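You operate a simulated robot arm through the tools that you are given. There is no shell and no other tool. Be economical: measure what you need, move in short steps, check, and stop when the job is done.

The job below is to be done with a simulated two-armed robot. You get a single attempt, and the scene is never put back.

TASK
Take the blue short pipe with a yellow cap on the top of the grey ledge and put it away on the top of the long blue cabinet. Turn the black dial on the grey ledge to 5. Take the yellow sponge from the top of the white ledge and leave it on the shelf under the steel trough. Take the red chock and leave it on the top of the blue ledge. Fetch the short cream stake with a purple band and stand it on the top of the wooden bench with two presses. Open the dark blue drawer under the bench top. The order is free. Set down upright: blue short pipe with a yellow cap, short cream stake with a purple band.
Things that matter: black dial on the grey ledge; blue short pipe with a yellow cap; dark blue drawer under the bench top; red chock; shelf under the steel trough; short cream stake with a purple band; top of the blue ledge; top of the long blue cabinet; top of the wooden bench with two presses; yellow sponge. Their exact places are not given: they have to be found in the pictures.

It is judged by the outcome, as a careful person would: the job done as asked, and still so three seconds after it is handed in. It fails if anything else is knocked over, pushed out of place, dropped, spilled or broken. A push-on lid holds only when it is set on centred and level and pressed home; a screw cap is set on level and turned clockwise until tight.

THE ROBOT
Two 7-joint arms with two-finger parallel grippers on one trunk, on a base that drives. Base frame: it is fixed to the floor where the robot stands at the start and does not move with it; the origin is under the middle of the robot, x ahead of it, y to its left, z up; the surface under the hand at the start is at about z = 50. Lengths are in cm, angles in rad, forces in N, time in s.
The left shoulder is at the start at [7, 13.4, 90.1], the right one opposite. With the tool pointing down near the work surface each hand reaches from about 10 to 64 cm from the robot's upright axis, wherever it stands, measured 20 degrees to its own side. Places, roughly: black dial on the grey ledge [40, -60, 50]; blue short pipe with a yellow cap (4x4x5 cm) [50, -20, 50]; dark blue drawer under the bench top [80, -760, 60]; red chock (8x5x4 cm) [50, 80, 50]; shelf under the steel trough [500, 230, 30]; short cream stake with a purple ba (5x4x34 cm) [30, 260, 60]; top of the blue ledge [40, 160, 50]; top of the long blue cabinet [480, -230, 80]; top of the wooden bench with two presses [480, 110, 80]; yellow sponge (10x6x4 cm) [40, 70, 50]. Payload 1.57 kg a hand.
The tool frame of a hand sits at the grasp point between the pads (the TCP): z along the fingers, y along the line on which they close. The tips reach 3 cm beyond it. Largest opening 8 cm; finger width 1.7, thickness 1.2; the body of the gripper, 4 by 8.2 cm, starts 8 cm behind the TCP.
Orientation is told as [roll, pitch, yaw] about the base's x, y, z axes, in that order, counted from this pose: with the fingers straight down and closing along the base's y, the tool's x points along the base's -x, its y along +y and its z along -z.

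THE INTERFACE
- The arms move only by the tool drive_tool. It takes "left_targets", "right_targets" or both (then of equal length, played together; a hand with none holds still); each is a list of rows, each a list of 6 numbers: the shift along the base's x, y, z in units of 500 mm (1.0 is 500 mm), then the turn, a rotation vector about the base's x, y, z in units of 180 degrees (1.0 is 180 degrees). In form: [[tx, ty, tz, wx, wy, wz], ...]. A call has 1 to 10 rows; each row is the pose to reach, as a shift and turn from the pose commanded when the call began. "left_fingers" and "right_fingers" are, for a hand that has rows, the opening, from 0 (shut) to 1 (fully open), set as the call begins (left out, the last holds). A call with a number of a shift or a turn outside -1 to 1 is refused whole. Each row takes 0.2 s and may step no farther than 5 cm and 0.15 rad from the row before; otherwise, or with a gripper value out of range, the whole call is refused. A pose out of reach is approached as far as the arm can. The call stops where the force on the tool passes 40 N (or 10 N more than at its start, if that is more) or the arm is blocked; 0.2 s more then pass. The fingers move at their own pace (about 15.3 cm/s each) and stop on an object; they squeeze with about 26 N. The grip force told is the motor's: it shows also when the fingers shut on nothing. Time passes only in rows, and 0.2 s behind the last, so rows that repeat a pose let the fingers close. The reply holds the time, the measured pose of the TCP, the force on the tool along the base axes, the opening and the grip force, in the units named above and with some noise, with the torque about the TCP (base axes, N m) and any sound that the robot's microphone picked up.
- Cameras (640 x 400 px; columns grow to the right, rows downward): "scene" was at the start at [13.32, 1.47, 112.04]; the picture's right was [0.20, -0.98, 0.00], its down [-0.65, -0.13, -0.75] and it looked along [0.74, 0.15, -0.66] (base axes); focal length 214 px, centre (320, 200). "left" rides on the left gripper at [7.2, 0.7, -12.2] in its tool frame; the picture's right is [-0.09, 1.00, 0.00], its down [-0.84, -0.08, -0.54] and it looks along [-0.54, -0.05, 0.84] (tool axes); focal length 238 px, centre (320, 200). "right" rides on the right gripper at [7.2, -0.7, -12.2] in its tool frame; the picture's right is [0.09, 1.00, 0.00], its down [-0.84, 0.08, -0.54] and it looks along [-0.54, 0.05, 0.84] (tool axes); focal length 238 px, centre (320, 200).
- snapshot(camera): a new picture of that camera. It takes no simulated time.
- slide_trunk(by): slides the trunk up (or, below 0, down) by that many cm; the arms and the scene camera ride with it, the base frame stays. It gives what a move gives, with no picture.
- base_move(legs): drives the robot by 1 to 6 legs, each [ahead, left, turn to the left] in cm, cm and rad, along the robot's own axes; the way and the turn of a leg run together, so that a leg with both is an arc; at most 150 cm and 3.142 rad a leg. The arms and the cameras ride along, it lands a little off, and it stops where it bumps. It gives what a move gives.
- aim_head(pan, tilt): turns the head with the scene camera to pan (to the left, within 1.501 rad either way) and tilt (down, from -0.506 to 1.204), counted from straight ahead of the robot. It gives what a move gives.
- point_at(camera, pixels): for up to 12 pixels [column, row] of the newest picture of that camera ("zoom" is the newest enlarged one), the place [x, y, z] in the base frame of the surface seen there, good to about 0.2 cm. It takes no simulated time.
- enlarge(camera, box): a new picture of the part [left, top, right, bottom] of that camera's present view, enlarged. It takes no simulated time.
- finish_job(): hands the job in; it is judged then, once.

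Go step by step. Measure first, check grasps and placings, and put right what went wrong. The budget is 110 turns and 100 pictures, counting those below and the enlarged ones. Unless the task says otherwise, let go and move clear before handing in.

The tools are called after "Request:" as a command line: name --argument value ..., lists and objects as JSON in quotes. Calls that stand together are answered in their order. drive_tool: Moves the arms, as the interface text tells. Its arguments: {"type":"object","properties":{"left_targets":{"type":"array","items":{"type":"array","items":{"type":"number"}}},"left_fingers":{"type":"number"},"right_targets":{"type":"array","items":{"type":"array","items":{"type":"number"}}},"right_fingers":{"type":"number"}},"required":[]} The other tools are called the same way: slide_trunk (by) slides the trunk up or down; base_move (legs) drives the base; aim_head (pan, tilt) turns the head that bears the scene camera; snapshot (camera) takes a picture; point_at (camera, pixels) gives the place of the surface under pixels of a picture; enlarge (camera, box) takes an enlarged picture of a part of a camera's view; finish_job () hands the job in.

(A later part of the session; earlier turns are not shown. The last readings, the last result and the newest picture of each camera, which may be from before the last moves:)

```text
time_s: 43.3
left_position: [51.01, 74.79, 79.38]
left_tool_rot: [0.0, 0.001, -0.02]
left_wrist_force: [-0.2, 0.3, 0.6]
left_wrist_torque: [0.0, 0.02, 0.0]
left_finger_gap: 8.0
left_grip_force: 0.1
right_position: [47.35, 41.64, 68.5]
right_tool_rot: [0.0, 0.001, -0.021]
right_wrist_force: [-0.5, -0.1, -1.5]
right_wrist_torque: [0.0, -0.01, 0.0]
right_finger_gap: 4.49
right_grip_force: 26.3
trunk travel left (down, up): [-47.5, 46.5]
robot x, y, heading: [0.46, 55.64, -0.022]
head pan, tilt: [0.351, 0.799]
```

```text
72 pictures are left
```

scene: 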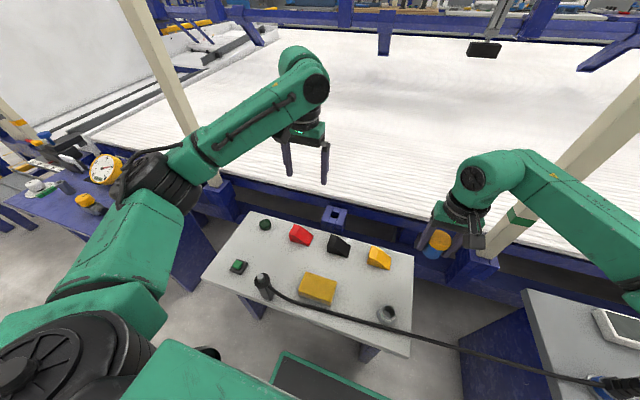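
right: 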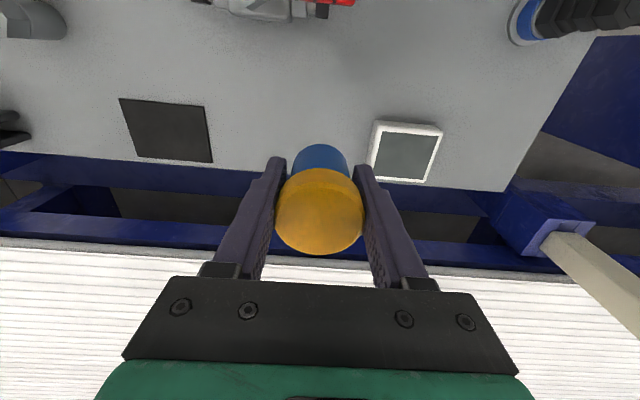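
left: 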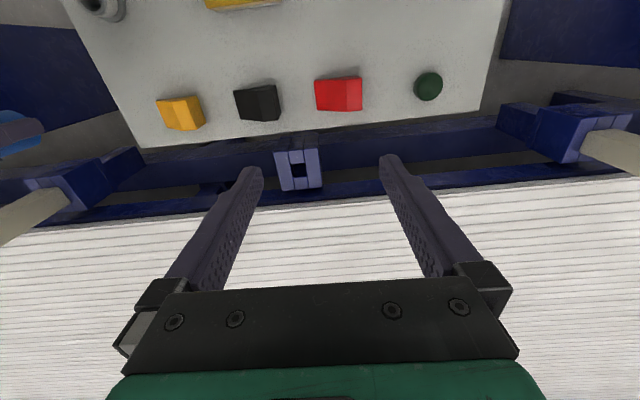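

The drive got past without bumps. The row has the red chock (300,235), a black one and an orange one; the sponge is the yellow block at (317,288). Measuring.

Request:
enlarge --camera "scene" --box '[220, 200, 420, 325]'

Request:
point_at --camera "zoom" --pixels '[[258, 96], [228, 80], [295, 120], [235, 135], [230, 115], [252, 140], [270, 265], [372, 285], [322, 245], [325, 330], [313, 290], [260, 250]]'

Request:
enlarge --camera "left" --box '[220, 40, 480, 180]'

Request:
point_at --camera "left" --pixels '[[315, 79], [360, 78], [318, 110], [361, 110], [319, 92], [338, 94], [278, 90]]'

```text
3.20 times, centred on (320, 262) of scene
```

zoom: 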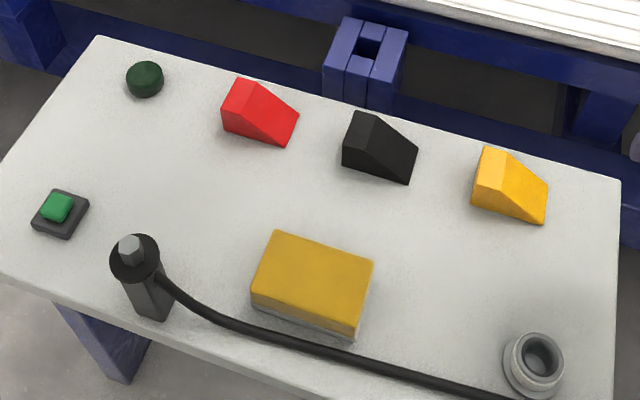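

```text
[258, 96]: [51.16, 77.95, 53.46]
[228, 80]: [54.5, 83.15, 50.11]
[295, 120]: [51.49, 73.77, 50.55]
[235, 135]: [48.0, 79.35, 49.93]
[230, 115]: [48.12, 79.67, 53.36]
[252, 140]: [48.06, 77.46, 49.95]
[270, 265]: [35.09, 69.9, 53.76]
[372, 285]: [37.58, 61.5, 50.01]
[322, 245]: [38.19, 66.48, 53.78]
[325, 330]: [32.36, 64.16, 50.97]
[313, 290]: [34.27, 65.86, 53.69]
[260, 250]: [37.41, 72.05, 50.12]
```

```text
2.46 times, centred on (350, 110) of left
```

zoom: 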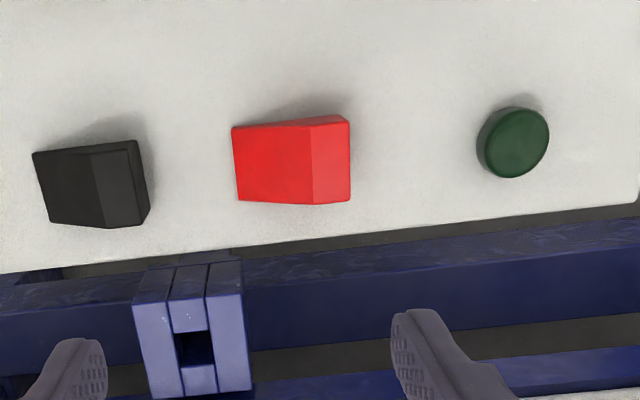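

```text
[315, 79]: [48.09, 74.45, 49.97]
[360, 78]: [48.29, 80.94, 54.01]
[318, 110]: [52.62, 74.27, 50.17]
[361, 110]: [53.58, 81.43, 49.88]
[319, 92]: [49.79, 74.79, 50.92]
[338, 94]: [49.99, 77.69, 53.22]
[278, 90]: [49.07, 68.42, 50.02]
```

Red chock: x 48.1–53.4, y 74–81, top 54. I'll grip across its width in x at y≈78.5, with yaw +90°.

Request:
drive_tool --left_targets '[[0, 0.014, 0, 0, 0, 0.047], [0, 0.028, 0, 0, 0, 0.094], [0, 0.042, 0, 0, 0, 0.141], [0, 0.056, 0, 0, 0, 0.188], [0, 0.07, 0, 0, 0, 0.235], [0, 0.075, -0.04, 0, 0, 0.282], [-0.002, 0.075, -0.1, 0, 0, 0.329], [-0.004, 0.075, -0.16, 0, 0, 0.376], [-0.005, 0.075, -0.22, 0, 0, 0.423], [-0.005, 0.075, -0.28, 0, 0, 0.47]]' --left_fingers 1

Request:
drive_tool --left_targets '[[0, 0, -0.03, 0, 0, 0.042], [0, 0, -0.06, 0, 0, 0.042]]'

Request:
snapshot --camera "left"

Request:
point_at --camera "left" --pixels '[[300, 170], [340, 170], [320, 140], [320, 200]]'

```text
time_s: 45.5
left_position: [50.52, 78.57, 65.12]
left_tool_rot: [-0.002, 0.0, 1.461]
left_wrist_force: [0.2, 0.7, 0.0]
left_wrist_torque: [0.01, -0.01, 0.01]
left_finger_gap: 8.01
left_grip_force: 0.0
right_position: [47.33, 41.58, 68.41]
right_tool_rot: [-0.001, 0.002, -0.019]
right_wrist_force: [-0.1, -0.2, -0.8]
right_wrist_torque: [-0.03, -0.02, 0.01]
right_finger_gap: 4.47
right_grip_force: 26.0
trunk travel left (down, up): [-47.5, 46.5]
robot x, y, heading: [0.6, 56.0, -0.017]
head pan, tilt: [0.351, 0.799]
```

```text
time_s: 46.1
left_position: [50.51, 78.58, 62.43]
left_tool_rot: [0.002, -0.001, 1.591]
left_wrist_force: [0.2, 0.4, 0.1]
left_wrist_torque: [0.02, -0.03, 0.0]
left_finger_gap: 8.02
left_grip_force: 0.1
right_position: [47.44, 41.61, 68.57]
right_tool_rot: [0.001, 0.0, -0.02]
right_wrist_force: [0.6, 0.2, -0.1]
right_wrist_torque: [0.01, -0.02, 0.02]
right_finger_gap: 4.49
right_grip_force: 25.4
trunk travel left (down, up): [-47.5, 46.5]
robot x, y, heading: [0.36, 55.33, -0.022]
head pan, tilt: [0.351, 0.799]
```

```text
69 pictures are left
```

left: 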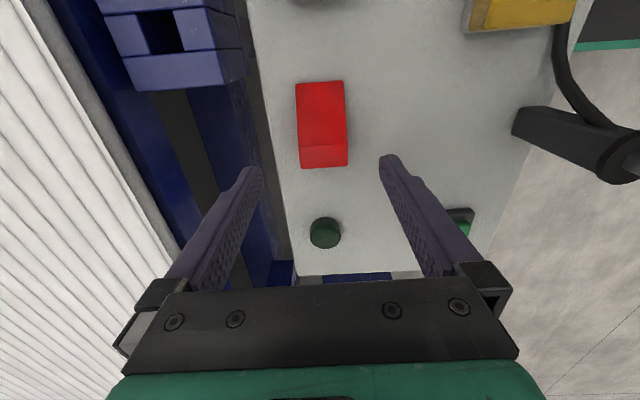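

```text
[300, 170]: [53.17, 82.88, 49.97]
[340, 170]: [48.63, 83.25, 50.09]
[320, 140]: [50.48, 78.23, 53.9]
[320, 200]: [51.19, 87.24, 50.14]
```

The chock is centred. Descend, close, lift.

Request:
drive_tool --left_targets '[[0.002, 0, -0.09, 0, 0, 0], [0.002, 0, -0.16, 0, 0, 0], [0.002, 0, -0.184, 0, 0, 0]]'

Request:
drive_tool --left_targets '[[0, 0, 0, 0, 0, 0], [0, 0, 0, 0, 0, 0], [0, 0, 0, 0, 0, 0], [0, 0, 0.04, 0, 0, 0], [0, 0, 0.12, 0, 0, 0], [0, 0, 0.2, 0, 0, 0], [0, 0, 0.3, 0, 0, 0], [0, 0, 0.4, 0, 0, 0], [-0.06, 0, 0.46, 0, 0, 0]]' --left_fingers 0

Request:
snapshot --camera "left"

```text
time_s: 46.9
left_position: [51.0, 78.66, 53.15]
left_tool_rot: [0.001, 0.0, 1.59]
left_wrist_force: [-0.9, -0.4, 0.7]
left_wrist_torque: [-0.01, 0.01, 0.01]
left_finger_gap: 7.98
left_grip_force: 0.1
right_position: [47.43, 41.72, 68.54]
right_tool_rot: [0.0, 0.0, -0.019]
right_wrist_force: [0.1, 0.4, -0.7]
right_wrist_torque: [0.02, 0.0, -0.03]
right_finger_gap: 4.48
right_grip_force: 26.2
trunk travel left (down, up): [-47.5, 46.5]
robot x, y, heading: [0.29, 55.96, -0.021]
head pan, tilt: [0.351, 0.799]
```

```text
time_s: 48.9
left_position: [47.39, 78.63, 76.18]
left_tool_rot: [0.001, 0.001, 1.588]
left_wrist_force: [-0.8, 1.0, -0.9]
left_wrist_torque: [0.03, 0.03, 0.02]
left_finger_gap: 4.46
left_grip_force: 25.6
right_position: [47.25, 41.69, 68.6]
right_tool_rot: [0.0, -0.002, -0.018]
right_wrist_force: [0.0, 0.5, -0.7]
right_wrist_torque: [0.01, -0.04, -0.04]
right_finger_gap: 4.44
right_grip_force: 25.6
trunk travel left (down, up): [-47.5, 46.5]
robot x, y, heading: [0.46, 55.68, -0.018]
head pan, tilt: [0.351, 0.799]
```

```text
68 pictures are left
```

left: 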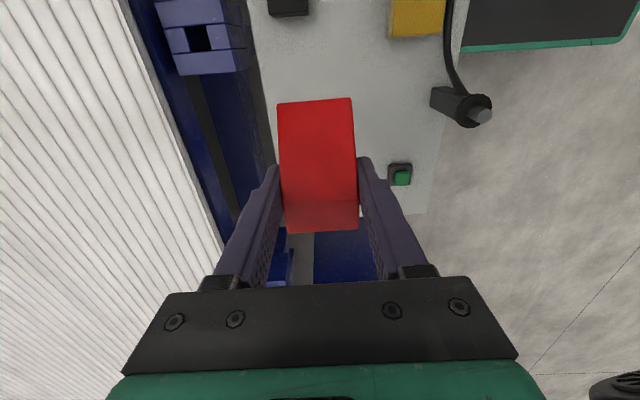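

The chock is held. I'll pull both hands back and up, and look toward the blue ledge before driving.

Request:
drive_tool --right_targets '[[-0.08, 0, 0.04, 0, 0, 0], [-0.14, 0, 0.1, 0, 0, 0], [-0.2, 0, 0.16, 0, 0, 0], [-0.2, 0, 0.24, 0, 0, 0], [-0.2, 0, 0.32, 0, 0, 0]]' --left_targets '[[-0.08, 0, 0, 0, 0, 0], [-0.14, 0, 0.05, 0, 0, 0], [-0.2, 0, 0.1, 0, 0, 0], [-0.24, 0, 0.15, 0, 0, 0], [-0.24, 0, 0.2, 0, 0, 0]]'

Request:
aim_head --pan 1.0 --tilt 0.55

Request:
snapshot --camera "scene"

```text
time_s: 50.1
left_position: [35.66, 78.65, 86.26]
left_tool_rot: [0.002, 0.002, 1.59]
left_wrist_force: [0.0, -0.3, -0.9]
left_wrist_torque: [0.0, 0.02, -0.02]
left_finger_gap: 4.48
left_grip_force: 26.0
right_position: [37.5, 41.86, 84.51]
right_tool_rot: [0.0, -0.002, -0.019]
right_wrist_force: [0.7, 0.1, -0.9]
right_wrist_torque: [-0.04, 0.0, 0.03]
right_finger_gap: 4.46
right_grip_force: 25.9
trunk travel left (down, up): [-47.5, 46.5]
robot x, y, heading: [0.55, 55.7, -0.013]
head pan, tilt: [0.351, 0.799]
```

```text
time_s: 51.1
left_position: [35.7, 78.56, 86.28]
left_tool_rot: [0.001, 0.002, 1.59]
left_wrist_force: [-0.4, 0.6, -0.7]
left_wrist_torque: [-0.01, -0.01, -0.04]
left_finger_gap: 4.45
left_grip_force: 25.5
right_position: [37.61, 41.87, 84.38]
right_tool_rot: [0.0, -0.001, -0.019]
right_wrist_force: [-0.2, -0.1, -0.8]
right_wrist_torque: [-0.01, 0.0, 0.0]
right_finger_gap: 4.46
right_grip_force: 26.1
trunk travel left (down, up): [-47.5, 46.5]
robot x, y, heading: [0.33, 55.94, -0.021]
head pan, tilt: [1.0, 0.55]
```

```text
67 pictures are left
```

scene: 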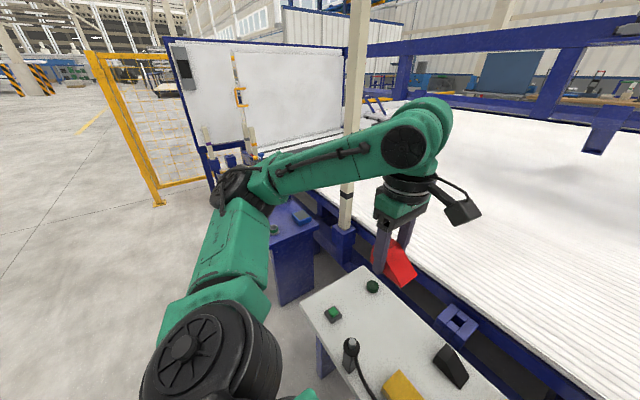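

Way looks clear. Driving 60 cm left and looking at the blue ledge.

Request:
base_move --legs '[[0, 60, 0.02]]'

Request:
aim_head --pan 0.7 --tilt 0.75

Request:
snapshot --camera "scene"

Request:
snapshot --camera "left"

```text
time_s: 54.5
left_position: [35.04, 139.54, 86.27]
left_tool_rot: [0.001, 0.002, 1.624]
left_wrist_force: [0.4, -0.4, -0.6]
left_wrist_torque: [0.0, -0.01, -0.03]
left_finger_gap: 4.45
left_grip_force: 25.9
right_position: [38.17, 102.89, 84.31]
right_tool_rot: [0.0, -0.001, 0.016]
right_wrist_force: [-0.5, 1.1, 0.2]
right_wrist_torque: [-0.01, -0.01, -0.02]
right_finger_gap: 4.44
right_grip_force: 25.9
trunk travel left (down, up): [-47.5, 46.5]
robot x, y, heading: [1.06, 115.74, 0.017]
head pan, tilt: [1.0, 0.55]
```

```text
time_s: 55.3
left_position: [35.11, 139.61, 86.29]
left_tool_rot: [0.0, 0.0, 1.626]
left_wrist_force: [-0.6, 0.2, -0.7]
left_wrist_torque: [-0.02, -0.02, -0.01]
left_finger_gap: 4.45
left_grip_force: 26.0
right_position: [38.11, 102.85, 84.31]
right_tool_rot: [0.001, 0.001, 0.016]
right_wrist_force: [-0.3, -0.3, -0.9]
right_wrist_torque: [0.01, 0.0, 0.01]
right_finger_gap: 4.42
right_grip_force: 26.1
trunk travel left (down, up): [-47.5, 46.5]
robot x, y, heading: [0.81, 115.61, 0.013]
head pan, tilt: [0.7, 0.75]
```

```text
66 pictures are left
```

scene: 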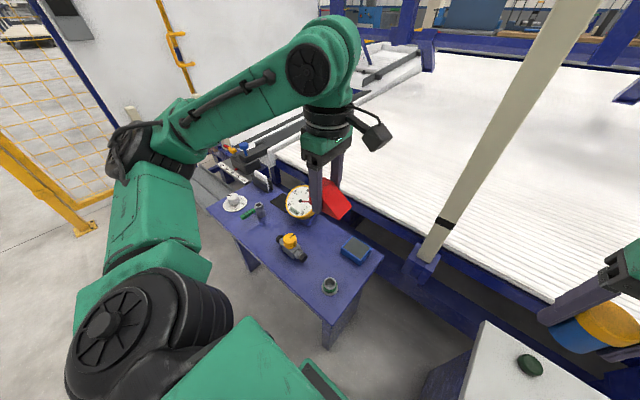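

```text
65 pictures are left
```

left: 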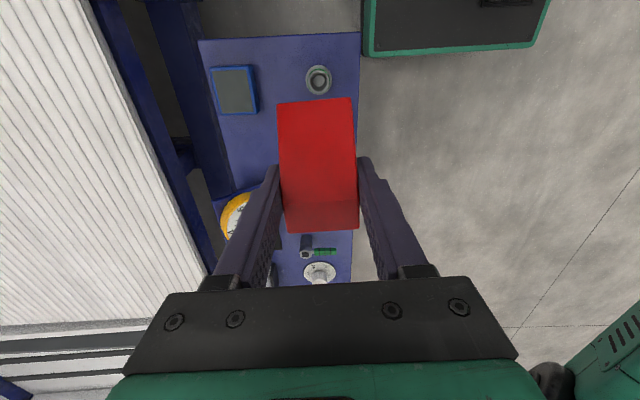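

The ledge carries a gauge, a yellow valve, a blue device and a ring. I'll measure these to find a free 8x5 cm spot.

Request:
enlarge --camera "scene" --box '[200, 165, 400, 345]'

Request:
point_at --camera "scene" --pixels '[[382, 258], [327, 318], [355, 245], [342, 257], [330, 282], [290, 240], [303, 258], [320, 235], [312, 270], [300, 215], [298, 195], [260, 210]]'

```text
2.22 times, centred on (300, 255) of scene
```

zoom: 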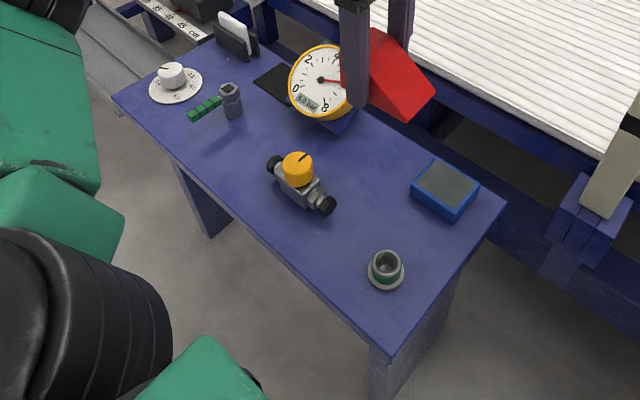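

```text
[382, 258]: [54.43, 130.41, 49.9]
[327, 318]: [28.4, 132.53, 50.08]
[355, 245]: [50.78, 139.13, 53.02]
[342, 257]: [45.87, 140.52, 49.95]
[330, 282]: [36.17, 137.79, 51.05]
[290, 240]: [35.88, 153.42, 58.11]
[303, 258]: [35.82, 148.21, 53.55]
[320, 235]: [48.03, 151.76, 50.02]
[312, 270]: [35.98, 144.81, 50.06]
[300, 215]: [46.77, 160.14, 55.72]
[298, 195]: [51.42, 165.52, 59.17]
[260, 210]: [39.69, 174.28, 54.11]
```

There's a free patch around (47,150), between the blue device (y<142), the valve (x<38) and the gauge (y>157). I'll shift the base 15 cm left and move the chock above it.

Request:
base_move --legs '[[0, 15, -0.015]]'

Request:
drive_tool --left_targets '[[0.08, -0.024, 0, 0, 0, 0], [0.16, -0.048, 0, 0, 0, 0], [0.24, -0.076, 0, 0, 0, 0], [0.24, -0.076, -0.1, 0, 0, 0], [0.24, -0.076, -0.2, 0, 0, 0], [0.24, -0.076, -0.3, 0, 0, 0], [0.24, -0.076, -0.4, 0, 0, 0]]'

Request:
snapshot --camera "left"

Request:
snapshot --camera "scene"

```text
time_s: 56.7
left_position: [35.38, 153.71, 86.24]
left_tool_rot: [0.0, 0.001, 1.608]
left_wrist_force: [-0.6, 0.0, -0.2]
left_wrist_torque: [0.01, 0.02, -0.01]
left_finger_gap: 4.43
left_grip_force: 26.2
right_position: [37.89, 116.93, 84.41]
right_tool_rot: [0.002, -0.001, -0.002]
right_wrist_force: [-0.1, 0.5, -0.2]
right_wrist_torque: [-0.04, -0.01, 0.0]
right_finger_gap: 4.42
right_grip_force: 25.8
trunk travel left (down, up): [-47.5, 46.5]
robot x, y, heading: [0.37, 130.09, -0.002]
head pan, tilt: [0.7, 0.75]
```

```text
time_s: 58.3
left_position: [47.38, 149.99, 65.8]
left_tool_rot: [-0.001, 0.0, 1.608]
left_wrist_force: [-0.1, 0.0, 0.1]
left_wrist_torque: [0.0, -0.02, 0.0]
left_finger_gap: 4.48
left_grip_force: 25.9
right_position: [37.93, 116.93, 84.39]
right_tool_rot: [0.0, 0.0, -0.003]
right_wrist_force: [-0.1, -0.5, 0.3]
right_wrist_torque: [0.0, 0.01, 0.0]
right_finger_gap: 4.42
right_grip_force: 26.0
trunk travel left (down, up): [-47.5, 46.5]
robot x, y, heading: [0.64, 130.03, -0.001]
head pan, tilt: [0.7, 0.75]
```

```text
63 pictures are left
```

left: 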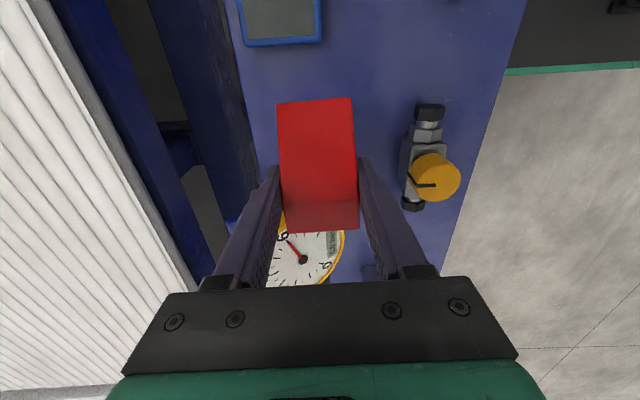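

```text
62 pictures are left
```

scene: 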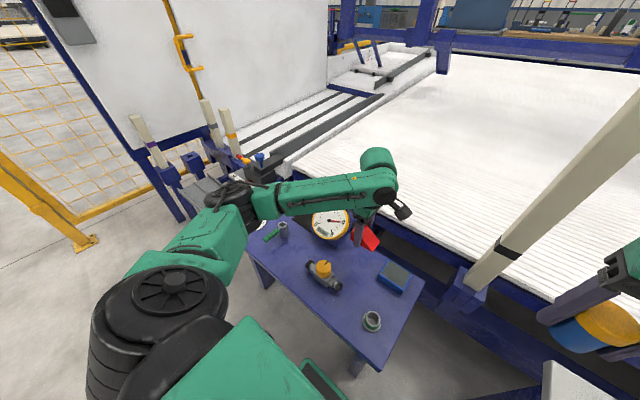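

Clear between gauge and device. Lowering and releasing.

Request:
drive_tool --left_targets '[[0, -0.008, -0.09, 0, 0, 0], [0, -0.008, -0.17, 0, 0, 0], [0, -0.008, -0.23, 0, 0, 0], [0, -0.008, -0.252, 0, 0, 0]]'

Request:
drive_tool --left_targets '[[0, 0, 0, 0, 0, 0], [0, 0, 0, 0, 0, 0], [0, 0, 0.06, 0, 0, 0], [0, 0, 0.14, 0, 0, 0], [0, 0, 0.24, 0, 0, 0], [0, 0, 0.34, 0, 0, 0], [0, 0, 0.44, 0, 0, 0], [-0.08, 0, 0.5, 0, 0, 0], [-0.16, 0, 0.54, 0, 0, 0]]' --left_fingers 1

Request:
snapshot --camera "left"

Request:
enlarge --camera "scene" --box '[110, 80, 410, 270]'

```text
time_s: 59.3
left_position: [47.33, 149.37, 53.38]
left_tool_rot: [0.0, 0.0, 1.608]
left_wrist_force: [0.5, -0.1, -1.0]
left_wrist_torque: [-0.02, 0.01, 0.01]
left_finger_gap: 4.49
left_grip_force: 25.7
right_position: [37.93, 116.96, 84.33]
right_tool_rot: [0.0, 0.001, -0.001]
right_wrist_force: [0.0, 0.4, -0.2]
right_wrist_torque: [0.02, -0.01, 0.03]
right_finger_gap: 4.38
right_grip_force: 26.7
trunk travel left (down, up): [-47.5, 46.5]
robot x, y, heading: [0.62, 130.15, -0.001]
head pan, tilt: [0.7, 0.75]
```

```text
time_s: 61.3
left_position: [39.18, 149.48, 80.43]
left_tool_rot: [0.0, -0.001, 1.607]
left_wrist_force: [-0.2, 0.5, -0.9]
left_wrist_torque: [0.0, -0.03, 0.03]
left_finger_gap: 8.0
left_grip_force: 0.1
right_position: [37.88, 116.88, 84.44]
right_tool_rot: [-0.001, -0.003, -0.002]
right_wrist_force: [-0.3, 0.6, -0.5]
right_wrist_torque: [-0.01, -0.01, -0.02]
right_finger_gap: 4.42
right_grip_force: 25.7
trunk travel left (down, up): [-47.5, 46.5]
robot x, y, heading: [0.17, 130.35, -0.004]
head pan, tilt: [0.7, 0.75]
```

```text
61 pictures are left
```

left: 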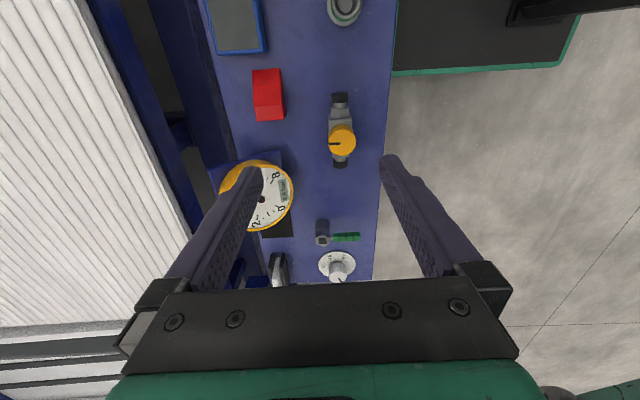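

```text
2.11 times, centred on (260, 175) of scene
```

zoom: 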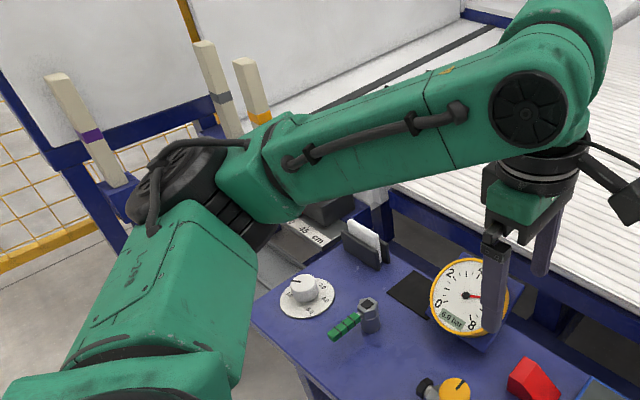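

The chock sits well. The purple-banded stake stands in a socket at zoom (85,130). The left hand is free, so it will take the stake on the same trip as the pipe. Measuring.

Request:
point_at --camera "zoom" --pixels '[[58, 77], [70, 95], [92, 136], [115, 178], [125, 195], [225, 95], [255, 90], [105, 165], [185, 130], [90, 150]]'

Request:
aim_head --pan 1.25 --tilt 0.35

Request:
snapshot --camera "scene"

```text
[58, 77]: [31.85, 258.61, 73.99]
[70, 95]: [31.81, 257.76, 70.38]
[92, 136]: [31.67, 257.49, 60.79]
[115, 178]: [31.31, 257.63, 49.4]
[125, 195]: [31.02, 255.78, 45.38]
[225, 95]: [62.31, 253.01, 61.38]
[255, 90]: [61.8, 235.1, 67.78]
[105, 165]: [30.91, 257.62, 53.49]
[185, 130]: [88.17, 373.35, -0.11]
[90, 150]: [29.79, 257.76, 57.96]
```

```text
time_s: 62.2
left_position: [39.27, 149.35, 80.3]
left_tool_rot: [0.0, 0.001, 1.607]
left_wrist_force: [0.1, 0.1, 0.0]
left_wrist_torque: [-0.01, 0.01, 0.0]
left_finger_gap: 8.0
left_grip_force: 0.1
right_position: [37.85, 116.97, 84.37]
right_tool_rot: [-0.001, 0.003, -0.001]
right_wrist_force: [0.0, 0.4, -0.6]
right_wrist_torque: [0.0, -0.02, 0.02]
right_finger_gap: 4.41
right_grip_force: 26.0
trunk travel left (down, up): [-47.5, 46.5]
robot x, y, heading: [0.54, 130.11, -0.0]
head pan, tilt: [1.25, 0.351]
```

```text
59 pictures are left
```

scene: 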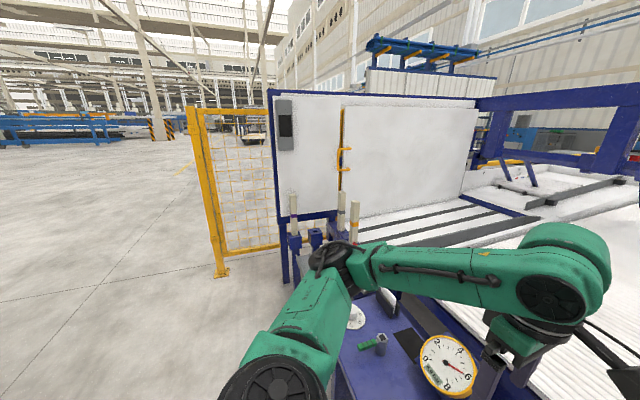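

Request:
point_at --camera "scene" --pixels '[[221, 272], [196, 150], [285, 245], [278, 120], [293, 240], [285, 275], [318, 235], [293, 195], [340, 210], [465, 190], [205, 112], [265, 112]]'

Request:
enlarge --camera "scene" --box '[190, 170, 400, 300]'

```text
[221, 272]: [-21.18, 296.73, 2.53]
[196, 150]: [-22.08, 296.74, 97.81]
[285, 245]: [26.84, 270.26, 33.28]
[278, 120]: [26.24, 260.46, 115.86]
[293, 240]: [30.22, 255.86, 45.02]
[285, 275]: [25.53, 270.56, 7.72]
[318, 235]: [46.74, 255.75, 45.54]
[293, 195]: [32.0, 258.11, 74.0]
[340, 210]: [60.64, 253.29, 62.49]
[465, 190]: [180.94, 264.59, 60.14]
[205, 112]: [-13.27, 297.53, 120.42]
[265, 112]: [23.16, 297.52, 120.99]
```

```text
3.05 times, centred on (295, 235) of scene
```

zoom: 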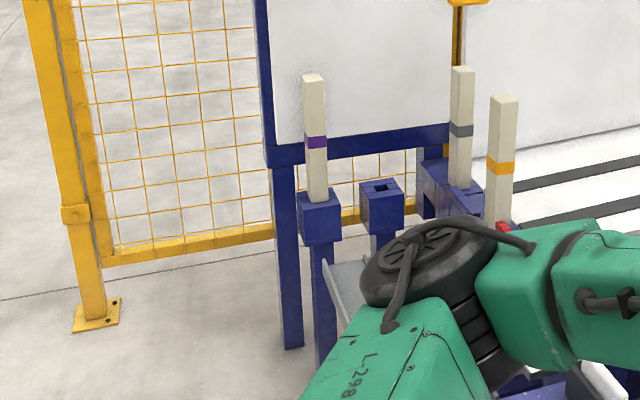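

The stake stands at about (31,258) with its top at z 74 and the socket top at z 45, close in front of a panel. I'll retract the left hand, drive left 88 cm and turn 35° left. Then I can take the stake with a tilted hand.

Request:
drive_tool --left_targets '[[-0.09, 0, 0.03, 0, 0, 0], [-0.18, -0.02, 0.06, 0, 0, 0], [-0.26, -0.04, 0.1, 0, 0, 0], [-0.28, -0.04, 0.18, 0, 0, 0]]' --right_targets '[[-0.06, 0, 0, 0, 0, 0], [-0.12, 0, 0, 0, 0, 0], [-0.18, 0, 0, 0, 0, 0], [-0.18, 0, 0, 0, 0, 0]]'

Request:
base_move --legs '[[0, 88, 0], [0, 0, 0.61]]'

Request:
aim_head --pan 0.35 --tilt 0.75

Request:
snapshot --camera "scene"

```text
time_s: 63.2
left_position: [25.18, 147.46, 89.44]
left_tool_rot: [-0.001, 0.0, 1.607]
left_wrist_force: [-0.2, -0.3, 0.2]
left_wrist_torque: [-0.02, 0.01, 0.04]
left_finger_gap: 7.98
left_grip_force: 0.1
left hand out of reach, approached as far as the arm can: row 3
right_position: [28.71, 116.87, 84.16]
right_tool_rot: [0.002, -0.002, -0.001]
right_wrist_force: [0.2, -0.3, -1.4]
right_wrist_torque: [0.0, 0.01, 0.02]
right_finger_gap: 4.44
right_grip_force: 25.7
trunk travel left (down, up): [-47.5, 46.5]
robot x, y, heading: [0.48, 130.13, 0.002]
head pan, tilt: [1.25, 0.351]
```

```text
time_s: 69.6
left_position: [10.38, 246.38, 89.53]
left_tool_rot: [0.001, 0.0, 2.229]
left_wrist_force: [0.8, 0.3, 0.7]
left_wrist_torque: [-0.02, 0.0, 0.0]
left_finger_gap: 7.97
left_grip_force: 0.1
right_position: [31.05, 223.49, 84.35]
right_tool_rot: [0.0, 0.001, 0.618]
right_wrist_force: [1.0, -0.2, -0.5]
right_wrist_torque: [0.01, -0.01, -0.02]
right_finger_gap: 4.41
right_grip_force: 26.3
trunk travel left (down, up): [-47.5, 46.5]
robot x, y, heading: [0.64, 217.65, 0.619]
head pan, tilt: [1.25, 0.351]
```

```text
time_s: 70.8
left_position: [10.45, 246.23, 89.5]
left_tool_rot: [0.001, -0.002, 2.228]
left_wrist_force: [-0.3, -1.2, -0.6]
left_wrist_torque: [0.01, 0.01, 0.01]
left_finger_gap: 7.99
left_grip_force: 0.1
right_position: [31.12, 223.52, 84.22]
right_tool_rot: [0.001, 0.0, 0.62]
right_wrist_force: [-0.3, 0.8, -1.1]
right_wrist_torque: [-0.01, -0.01, 0.01]
right_finger_gap: 4.42
right_grip_force: 26.0
trunk travel left (down, up): [-47.5, 46.5]
robot x, y, heading: [0.0, 217.34, 0.621]
head pan, tilt: [0.351, 0.75]
```

```text
57 pictures are left
```

scene: 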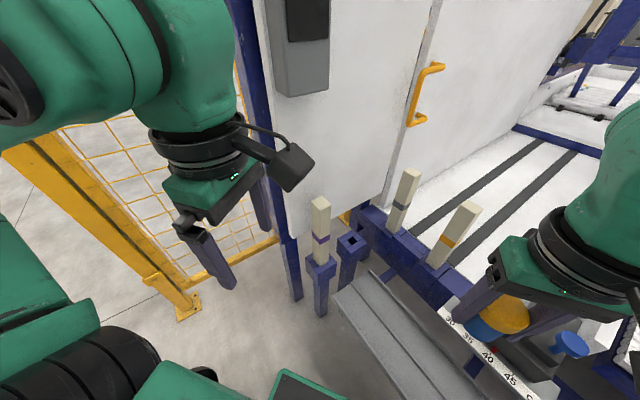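

Request:
enlarge --camera "scene" --box '[260, 180, 400, 300]'

Request:
point_at --camera "zoom" --pixels '[[200, 62], [172, 66], [228, 60], [202, 78], [203, 140], [205, 190], [201, 240], [230, 240], [80, 120], [250, 150], [185, 240], [220, 240]]'

```text
3.33 times, centred on (330, 240) of scene
```

zoom: 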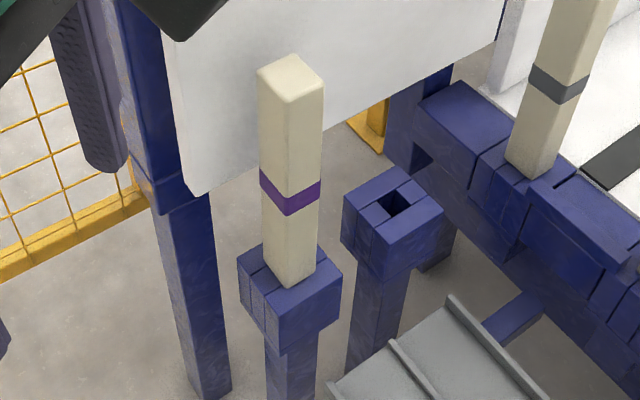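

```text
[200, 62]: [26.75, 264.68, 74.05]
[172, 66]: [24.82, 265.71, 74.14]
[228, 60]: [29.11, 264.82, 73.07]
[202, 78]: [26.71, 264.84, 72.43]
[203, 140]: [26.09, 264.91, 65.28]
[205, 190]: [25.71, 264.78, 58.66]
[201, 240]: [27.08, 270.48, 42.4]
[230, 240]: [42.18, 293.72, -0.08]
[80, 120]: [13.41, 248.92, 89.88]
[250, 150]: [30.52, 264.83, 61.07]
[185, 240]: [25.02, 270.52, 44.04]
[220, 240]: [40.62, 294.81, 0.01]
```

Panel front is at y 264.8. Now the stake itself, at zoom (290,170).

Request:
point_at --camera "zoom" --pixels '[[290, 74], [260, 74], [290, 98], [321, 76], [292, 58], [262, 150], [290, 165], [320, 150], [275, 240], [305, 240], [265, 260], [315, 290]]'

```text
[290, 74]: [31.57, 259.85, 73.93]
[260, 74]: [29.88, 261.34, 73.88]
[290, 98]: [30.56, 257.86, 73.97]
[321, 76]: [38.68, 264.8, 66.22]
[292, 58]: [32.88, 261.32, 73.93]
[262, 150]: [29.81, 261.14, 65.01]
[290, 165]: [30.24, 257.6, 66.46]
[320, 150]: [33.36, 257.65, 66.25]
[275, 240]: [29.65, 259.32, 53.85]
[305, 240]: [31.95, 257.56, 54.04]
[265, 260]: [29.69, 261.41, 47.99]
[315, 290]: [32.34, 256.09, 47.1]
```

Stake: x 29.8–33.4, y 257.6–261.3, top z 74. I'll move the right hand aside, and square the left hand up to it in front.

Request:
drive_tool --left_targets '[[0.085, -0.03, 0, 0, 0, -0.042], [0.17, -0.06, 0, 0, 0, -0.084], [0.255, -0.09, 0, 0, 0, -0.126], [0.34, -0.12, 0, 0, 0, -0.168], [0.424, -0.13, 0, 0, 0, -0.209]]' --right_targets '[[0.035, -0.05, 0.04, 0, 0, 0], [0.07, -0.1, 0.08, 0, 0, 0], [0.105, -0.15, 0.12, 0, 0, 0], [0.14, -0.2, 0.16, 0, 0, 0], [0.175, -0.25, 0.2, 0, 0, 0]]' --left_fingers 1

Request:
drive_tool --left_targets '[[0, 0, 0, 0.047, 0, 0], [0, 0, 0, 0.094, 0, 0], [0, 0, 0, 0.141, 0, 0], [0, 0, 0, 0.188, 0, 0], [0, 0, 0, 0.235, 0, 0], [0, 0, 0, 0.25, 0, 0]]'

Request:
snapshot --camera "left"

Request:
snapshot --camera "scene"

```text
time_s: 72.0
left_position: [32.11, 240.03, 89.35]
left_tool_rot: [-0.001, 0.002, 1.571]
left_wrist_force: [-0.1, 0.3, 0.2]
left_wrist_torque: [0.0, 0.07, -0.01]
left_finger_gap: 8.0
left_grip_force: 0.2
right_position: [40.55, 214.05, 92.7]
right_tool_rot: [0.004, 0.002, 0.62]
right_wrist_force: [1.4, -0.5, -0.2]
right_wrist_torque: [-0.01, 0.03, -0.01]
right_finger_gap: 4.43
right_grip_force: 26.0
right hand out of reach, approached as far as the arm can: row 4, 5
trunk travel left (down, up): [-47.5, 46.5]
robot x, y, heading: [0.18, 217.95, 0.617]
head pan, tilt: [0.351, 0.75]
```

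```text
time_s: 73.4
left_position: [31.76, 240.04, 89.59]
left_tool_rot: [-0.002, -0.787, 1.573]
left_wrist_force: [0.2, 0.5, 0.2]
left_wrist_torque: [0.02, 0.0, -0.03]
left_finger_gap: 7.99
left_grip_force: 0.1
right_position: [40.35, 214.04, 92.9]
right_tool_rot: [0.002, 0.001, 0.62]
right_wrist_force: [-0.5, -0.3, 0.3]
right_wrist_torque: [0.02, -0.02, -0.02]
right_finger_gap: 4.45
right_grip_force: 26.7
trunk travel left (down, up): [-47.5, 46.5]
robot x, y, heading: [0.62, 218.02, 0.618]
head pan, tilt: [0.351, 0.75]
```

```text
55 pictures are left
```

left: 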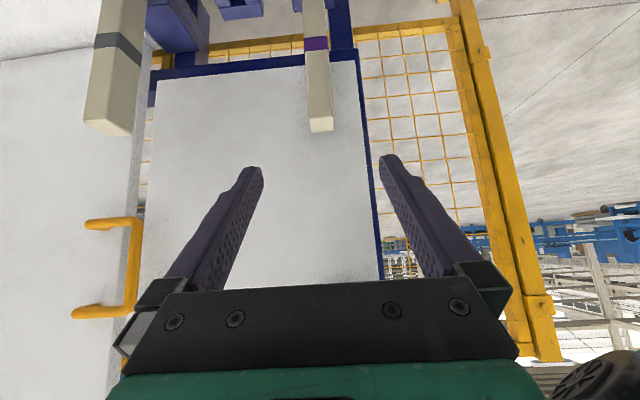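

```text
54 pictures are left
```

scene: 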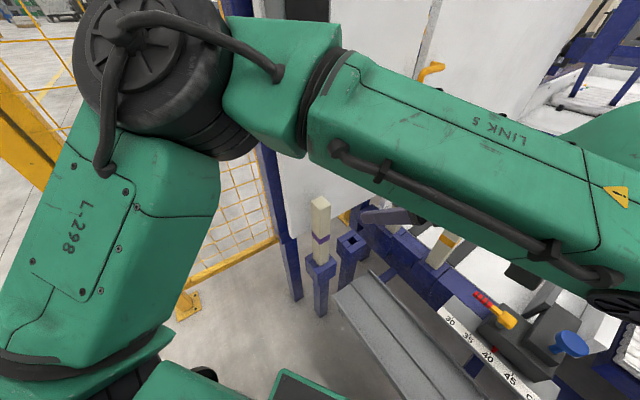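

The stake is centred between the fingers at column 320. Approaching along the tilted direction.

Request:
drive_tool --left_targets '[[-0.003, 0.05, -0.065, 0, 0, 0], [-0.003, 0.1, -0.13, 0, 0, 0], [-0.003, 0.15, -0.195, 0, 0, 0], [-0.003, 0.2, -0.26, 0, 0, 0], [-0.003, 0.25, -0.325, 0, 0, 0]]'

Request:
snapshot --camera "left"

```text
time_s: 74.6
left_position: [31.51, 252.51, 73.17]
left_tool_rot: [-0.001, -0.783, 1.572]
left_wrist_force: [0.2, -0.7, -0.5]
left_wrist_torque: [0.0, 0.0, -0.01]
left_finger_gap: 7.98
left_grip_force: 0.1
right_position: [40.4, 214.1, 92.75]
right_tool_rot: [-0.001, -0.001, 0.62]
right_wrist_force: [-0.2, 0.8, -0.3]
right_wrist_torque: [0.0, 0.0, 0.04]
right_finger_gap: 4.4
right_grip_force: 25.5
trunk travel left (down, up): [-47.5, 46.5]
robot x, y, heading: [0.23, 217.61, 0.621]
head pan, tilt: [0.351, 0.75]
```

```text
53 pictures are left
```

left: 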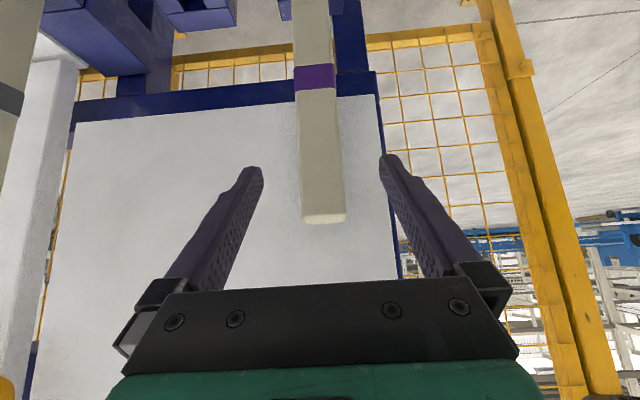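

Good alignment. I'll finish at (31.5, 259.5, 67) so the stake's top clears the palm, then close.

Request:
drive_tool --left_targets '[[0, 0.07, -0.06, 0, 0, 0], [0, 0.14, -0.124, 0, 0, 0]]'

Request:
drive_tool --left_targets '[[0, 0, 0, 0, 0, 0], [0, 0, 0, 0, 0, 0], [0, 0, 0, 0, 0, 0], [0, 0, 0, 0, 0, 0]]' --left_fingers 0

Request:
snapshot --camera "left"

```text
time_s: 75.2
left_position: [31.36, 259.24, 66.83]
left_tool_rot: [0.0, -0.785, 1.573]
left_wrist_force: [-0.1, -0.3, 0.5]
left_wrist_torque: [0.02, -0.03, 0.0]
left_finger_gap: 8.01
left_grip_force: 0.0
right_position: [40.36, 214.16, 92.83]
right_tool_rot: [0.002, 0.0, 0.62]
right_wrist_force: [-0.1, -0.8, 0.8]
right_wrist_torque: [-0.01, 0.01, 0.0]
right_finger_gap: 4.42
right_grip_force: 26.2
trunk travel left (down, up): [-47.5, 46.5]
robot x, y, heading: [0.71, 217.58, 0.619]
head pan, tilt: [0.351, 0.75]
```

```text
time_s: 76.2
left_position: [31.52, 259.2, 66.95]
left_tool_rot: [-0.002, -0.785, 1.573]
left_wrist_force: [2.4, 1.1, 1.6]
left_wrist_torque: [0.21, -0.17, -0.04]
left_finger_gap: 3.78
left_grip_force: 25.9
right_position: [40.49, 213.97, 92.86]
right_tool_rot: [0.002, 0.0, 0.62]
right_wrist_force: [-0.2, 0.3, -1.2]
right_wrist_torque: [0.0, 0.02, -0.02]
right_finger_gap: 4.42
right_grip_force: 25.7
trunk travel left (down, up): [-47.5, 46.5]
robot x, y, heading: [0.79, 217.82, 0.618]
head pan, tilt: [0.351, 0.75]
```

```text
52 pictures are left
```

left: 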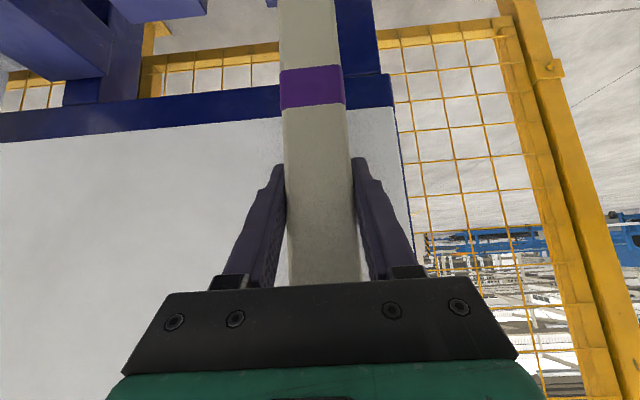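

Gripped (gap 3.8). Lifting straight up 13 cm, then drawing back.

Request:
drive_tool --left_targets '[[0, 0, 0.04, 0, 0, 0], [0, 0, 0.1, 0, 0, 0], [0, 0, 0.16, 0, 0, 0], [0, 0, 0.22, 0, 0, 0], [0, 0, 0.28, 0, 0, 0], [0, -0.06, 0.3, 0, 0, 0], [0, -0.14, 0.3, 0, 0, 0]]'

Request:
snapshot --camera "scene"

Request:
snapshot --camera "left"

```text
time_s: 77.8
left_position: [31.62, 252.29, 82.35]
left_tool_rot: [0.0, -0.786, 1.572]
left_wrist_force: [0.2, -0.4, -3.3]
left_wrist_torque: [-0.01, 0.01, -0.01]
left_finger_gap: 3.8
left_grip_force: 25.7
right_position: [40.45, 213.96, 92.78]
right_tool_rot: [0.002, -0.001, 0.617]
right_wrist_force: [-0.1, 0.5, -0.9]
right_wrist_torque: [0.01, -0.02, 0.0]
right_finger_gap: 4.43
right_grip_force: 26.5
trunk travel left (down, up): [-47.5, 46.5]
robot x, y, heading: [0.35, 217.45, 0.622]
head pan, tilt: [0.351, 0.75]
```

```text
51 pictures are left
```

scene: 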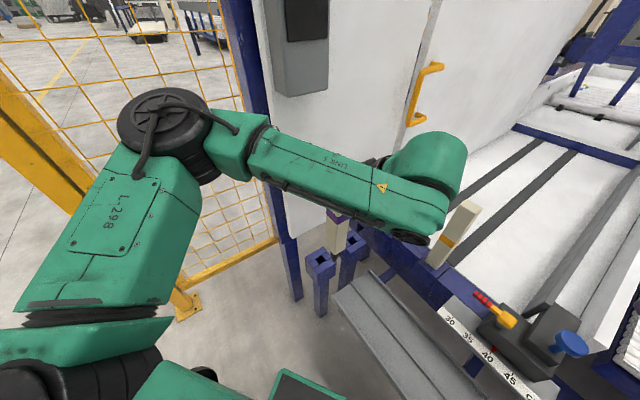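

```text
50 pictures are left
```

left: 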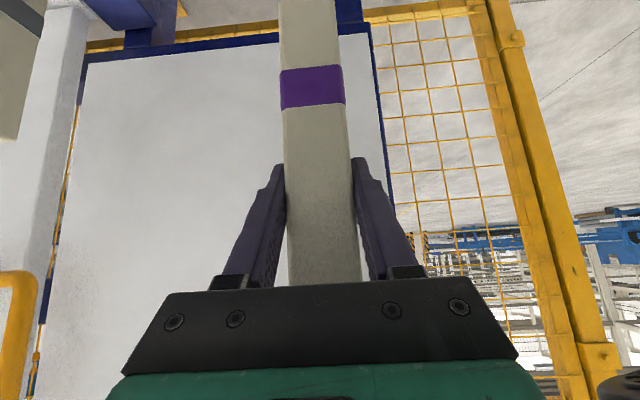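

The stake is out and steady in the grip. I'll back away from the machine, turn to face the left end, and look for the way round.

Request:
base_move --legs '[[-90, 0, 0], [0, 0, 0.6]]'

Request:
aim_head --pan 0.0 --tilt 0.1

Request:
snapshot --camera "scene"

```text
time_s: 84.0
left_position: [-64.9, 212.39, 82.32]
left_tool_rot: [0.0, -0.784, 2.167]
left_wrist_force: [0.4, -0.8, -3.3]
left_wrist_torque: [-0.03, -0.03, 0.02]
left_finger_gap: 3.77
left_grip_force: 26.8
right_position: [-36.08, 185.5, 92.94]
right_tool_rot: [0.0, 0.0, 1.216]
right_wrist_force: [0.0, 0.6, -0.7]
right_wrist_torque: [0.01, 0.04, -0.02]
right_finger_gap: 4.42
right_grip_force: 25.9
trunk travel left (down, up): [-47.5, 46.5]
robot x, y, heading: [-71.41, 165.96, 1.216]
head pan, tilt: [0.351, 0.75]
```

```text
time_s: 85.1
left_position: [-65.0, 212.48, 82.31]
left_tool_rot: [0.001, -0.784, 2.167]
left_wrist_force: [-0.6, -0.7, -2.9]
left_wrist_torque: [-0.01, 0.0, -0.02]
left_finger_gap: 3.8
left_grip_force: 26.5
right_position: [-36.16, 185.48, 92.88]
right_tool_rot: [0.002, 0.001, 1.216]
right_wrist_force: [0.5, 0.0, -0.4]
right_wrist_torque: [0.01, -0.01, 0.0]
right_finger_gap: 4.41
right_grip_force: 25.9
trunk travel left (down, up): [-47.5, 46.5]
robot x, y, heading: [-71.37, 165.94, 1.215]
head pan, tilt: [0.0, 0.099]
```

```text
49 pictures are left
```

scene: 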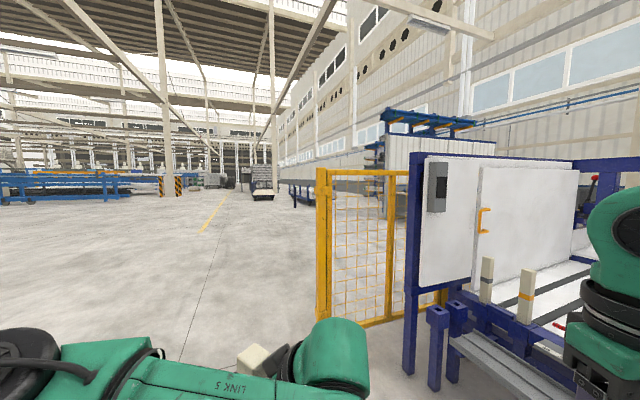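

The fence is short and the floor on the left is open. Driving past its left end, then facing +x to see the far side.

Request:
base_move --legs '[[0, 0, 0.355], [0, 40, 0], [150, 0, 0], [75, 0, 0], [0, 0, -1.57]]'

Request:
aim_head --pan -0.1 --tilt 0.2

Request:
snapshot --camera "scene"

```text
time_s: 103.3
left_position: [-66.18, 404.19, 82.35]
left_tool_rot: [-0.002, -0.784, 0.968]
left_wrist_force: [0.3, 0.3, -3.0]
left_wrist_torque: [-0.01, 0.02, 0.0]
left_finger_gap: 3.77
left_grip_force: 26.1
right_position: [-80.84, 367.66, 92.83]
right_tool_rot: [0.001, -0.001, 0.017]
right_wrist_force: [0.9, 0.1, -1.6]
right_wrist_torque: [0.0, 0.03, 0.03]
right_finger_gap: 4.42
right_grip_force: 25.9
trunk travel left (down, up): [-47.5, 46.5]
robot x, y, heading: [-111.91, 393.71, 0.016]
head pan, tilt: [0.0, 0.099]
```

```text
time_s: 104.0
left_position: [-66.23, 404.26, 82.32]
left_tool_rot: [0.0, -0.784, 0.971]
left_wrist_force: [0.0, -0.3, -2.7]
left_wrist_torque: [-0.01, 0.01, -0.01]
left_finger_gap: 3.77
left_grip_force: 25.4
right_position: [-80.89, 367.7, 92.91]
right_tool_rot: [0.0, -0.002, 0.018]
right_wrist_force: [-1.3, 0.3, -0.2]
right_wrist_torque: [0.04, -0.02, -0.02]
right_finger_gap: 4.44
right_grip_force: 26.0
trunk travel left (down, up): [-47.5, 46.5]
robot x, y, heading: [-111.9, 393.59, 0.02]
head pan, tilt: [-0.099, 0.201]
```

```text
48 pictures are left
```

scene: 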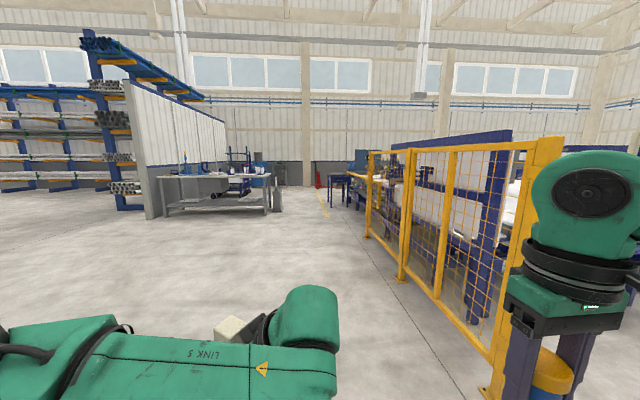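

A clear lane runs ahead between the fence and a table. Measuring some floor points along it.

Request:
point_at --camera "scene" --pixels '[[266, 213], [215, 185], [165, 216], [368, 236], [400, 280], [325, 190], [340, 200], [355, 210], [320, 225], [245, 180]]'

Request:
enlarge --camera "scene" --box '[150, 130, 410, 260]'

```text
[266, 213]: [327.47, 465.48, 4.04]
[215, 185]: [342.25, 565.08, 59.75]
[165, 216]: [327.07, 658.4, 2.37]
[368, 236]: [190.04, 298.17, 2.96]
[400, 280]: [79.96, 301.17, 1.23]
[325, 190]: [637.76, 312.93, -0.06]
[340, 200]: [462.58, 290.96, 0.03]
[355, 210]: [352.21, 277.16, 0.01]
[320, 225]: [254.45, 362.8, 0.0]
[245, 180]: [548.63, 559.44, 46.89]
```

```text
2.46 times, centred on (280, 195) of scene
```

zoom: 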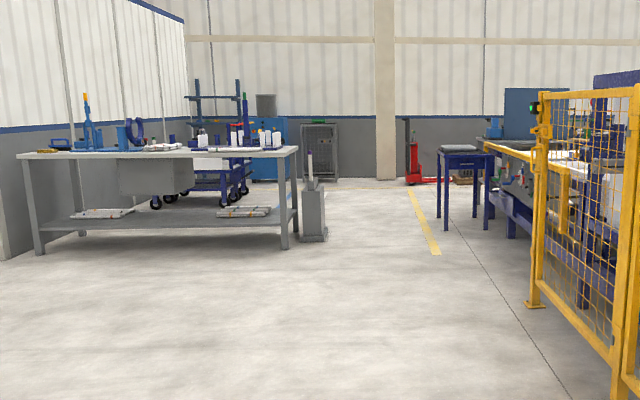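

Lane at y≈390 is open up to x≈600. Driving ahead to x≈390 and turning right to view the benches.

Request:
base_move --legs '[[150, -10, 0], [150, -10, 0], [150, 0, -0.0], [50, 0, 0], [0, 0, -1.2]]'

Request:
aim_head --pan 0.1 --tilt 0.2

Request:
snapshot --camera "scene"

```text
refused: leg 1 is longer than a leg can be; nothing moved
```

```text
time_s: 104.7
left_position: [-66.23, 404.26, 82.21]
left_tool_rot: [0.0, -0.784, 0.969]
left_wrist_force: [0.4, -0.2, -2.5]
left_wrist_torque: [0.02, 0.02, 0.01]
left_finger_gap: 3.79
left_grip_force: 25.8
right_position: [-80.82, 367.67, 92.86]
right_tool_rot: [0.001, 0.001, 0.018]
right_wrist_force: [-0.3, -0.6, 0.4]
right_wrist_torque: [-0.02, 0.01, 0.04]
right_finger_gap: 4.44
right_grip_force: 26.3
trunk travel left (down, up): [-47.5, 46.5]
robot x, y, heading: [-111.81, 393.65, 0.016]
head pan, tilt: [0.099, 0.201]
```

```text
46 pictures are left
```

scene: 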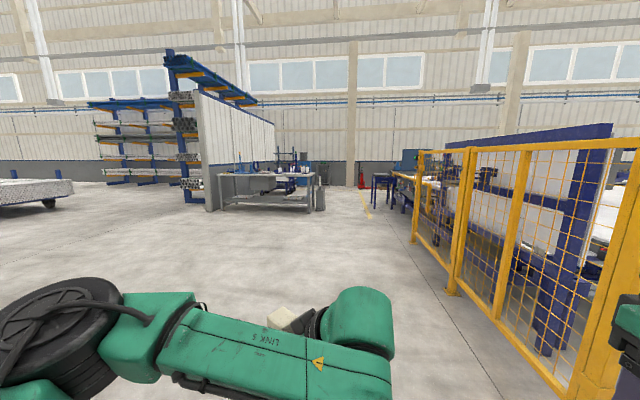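

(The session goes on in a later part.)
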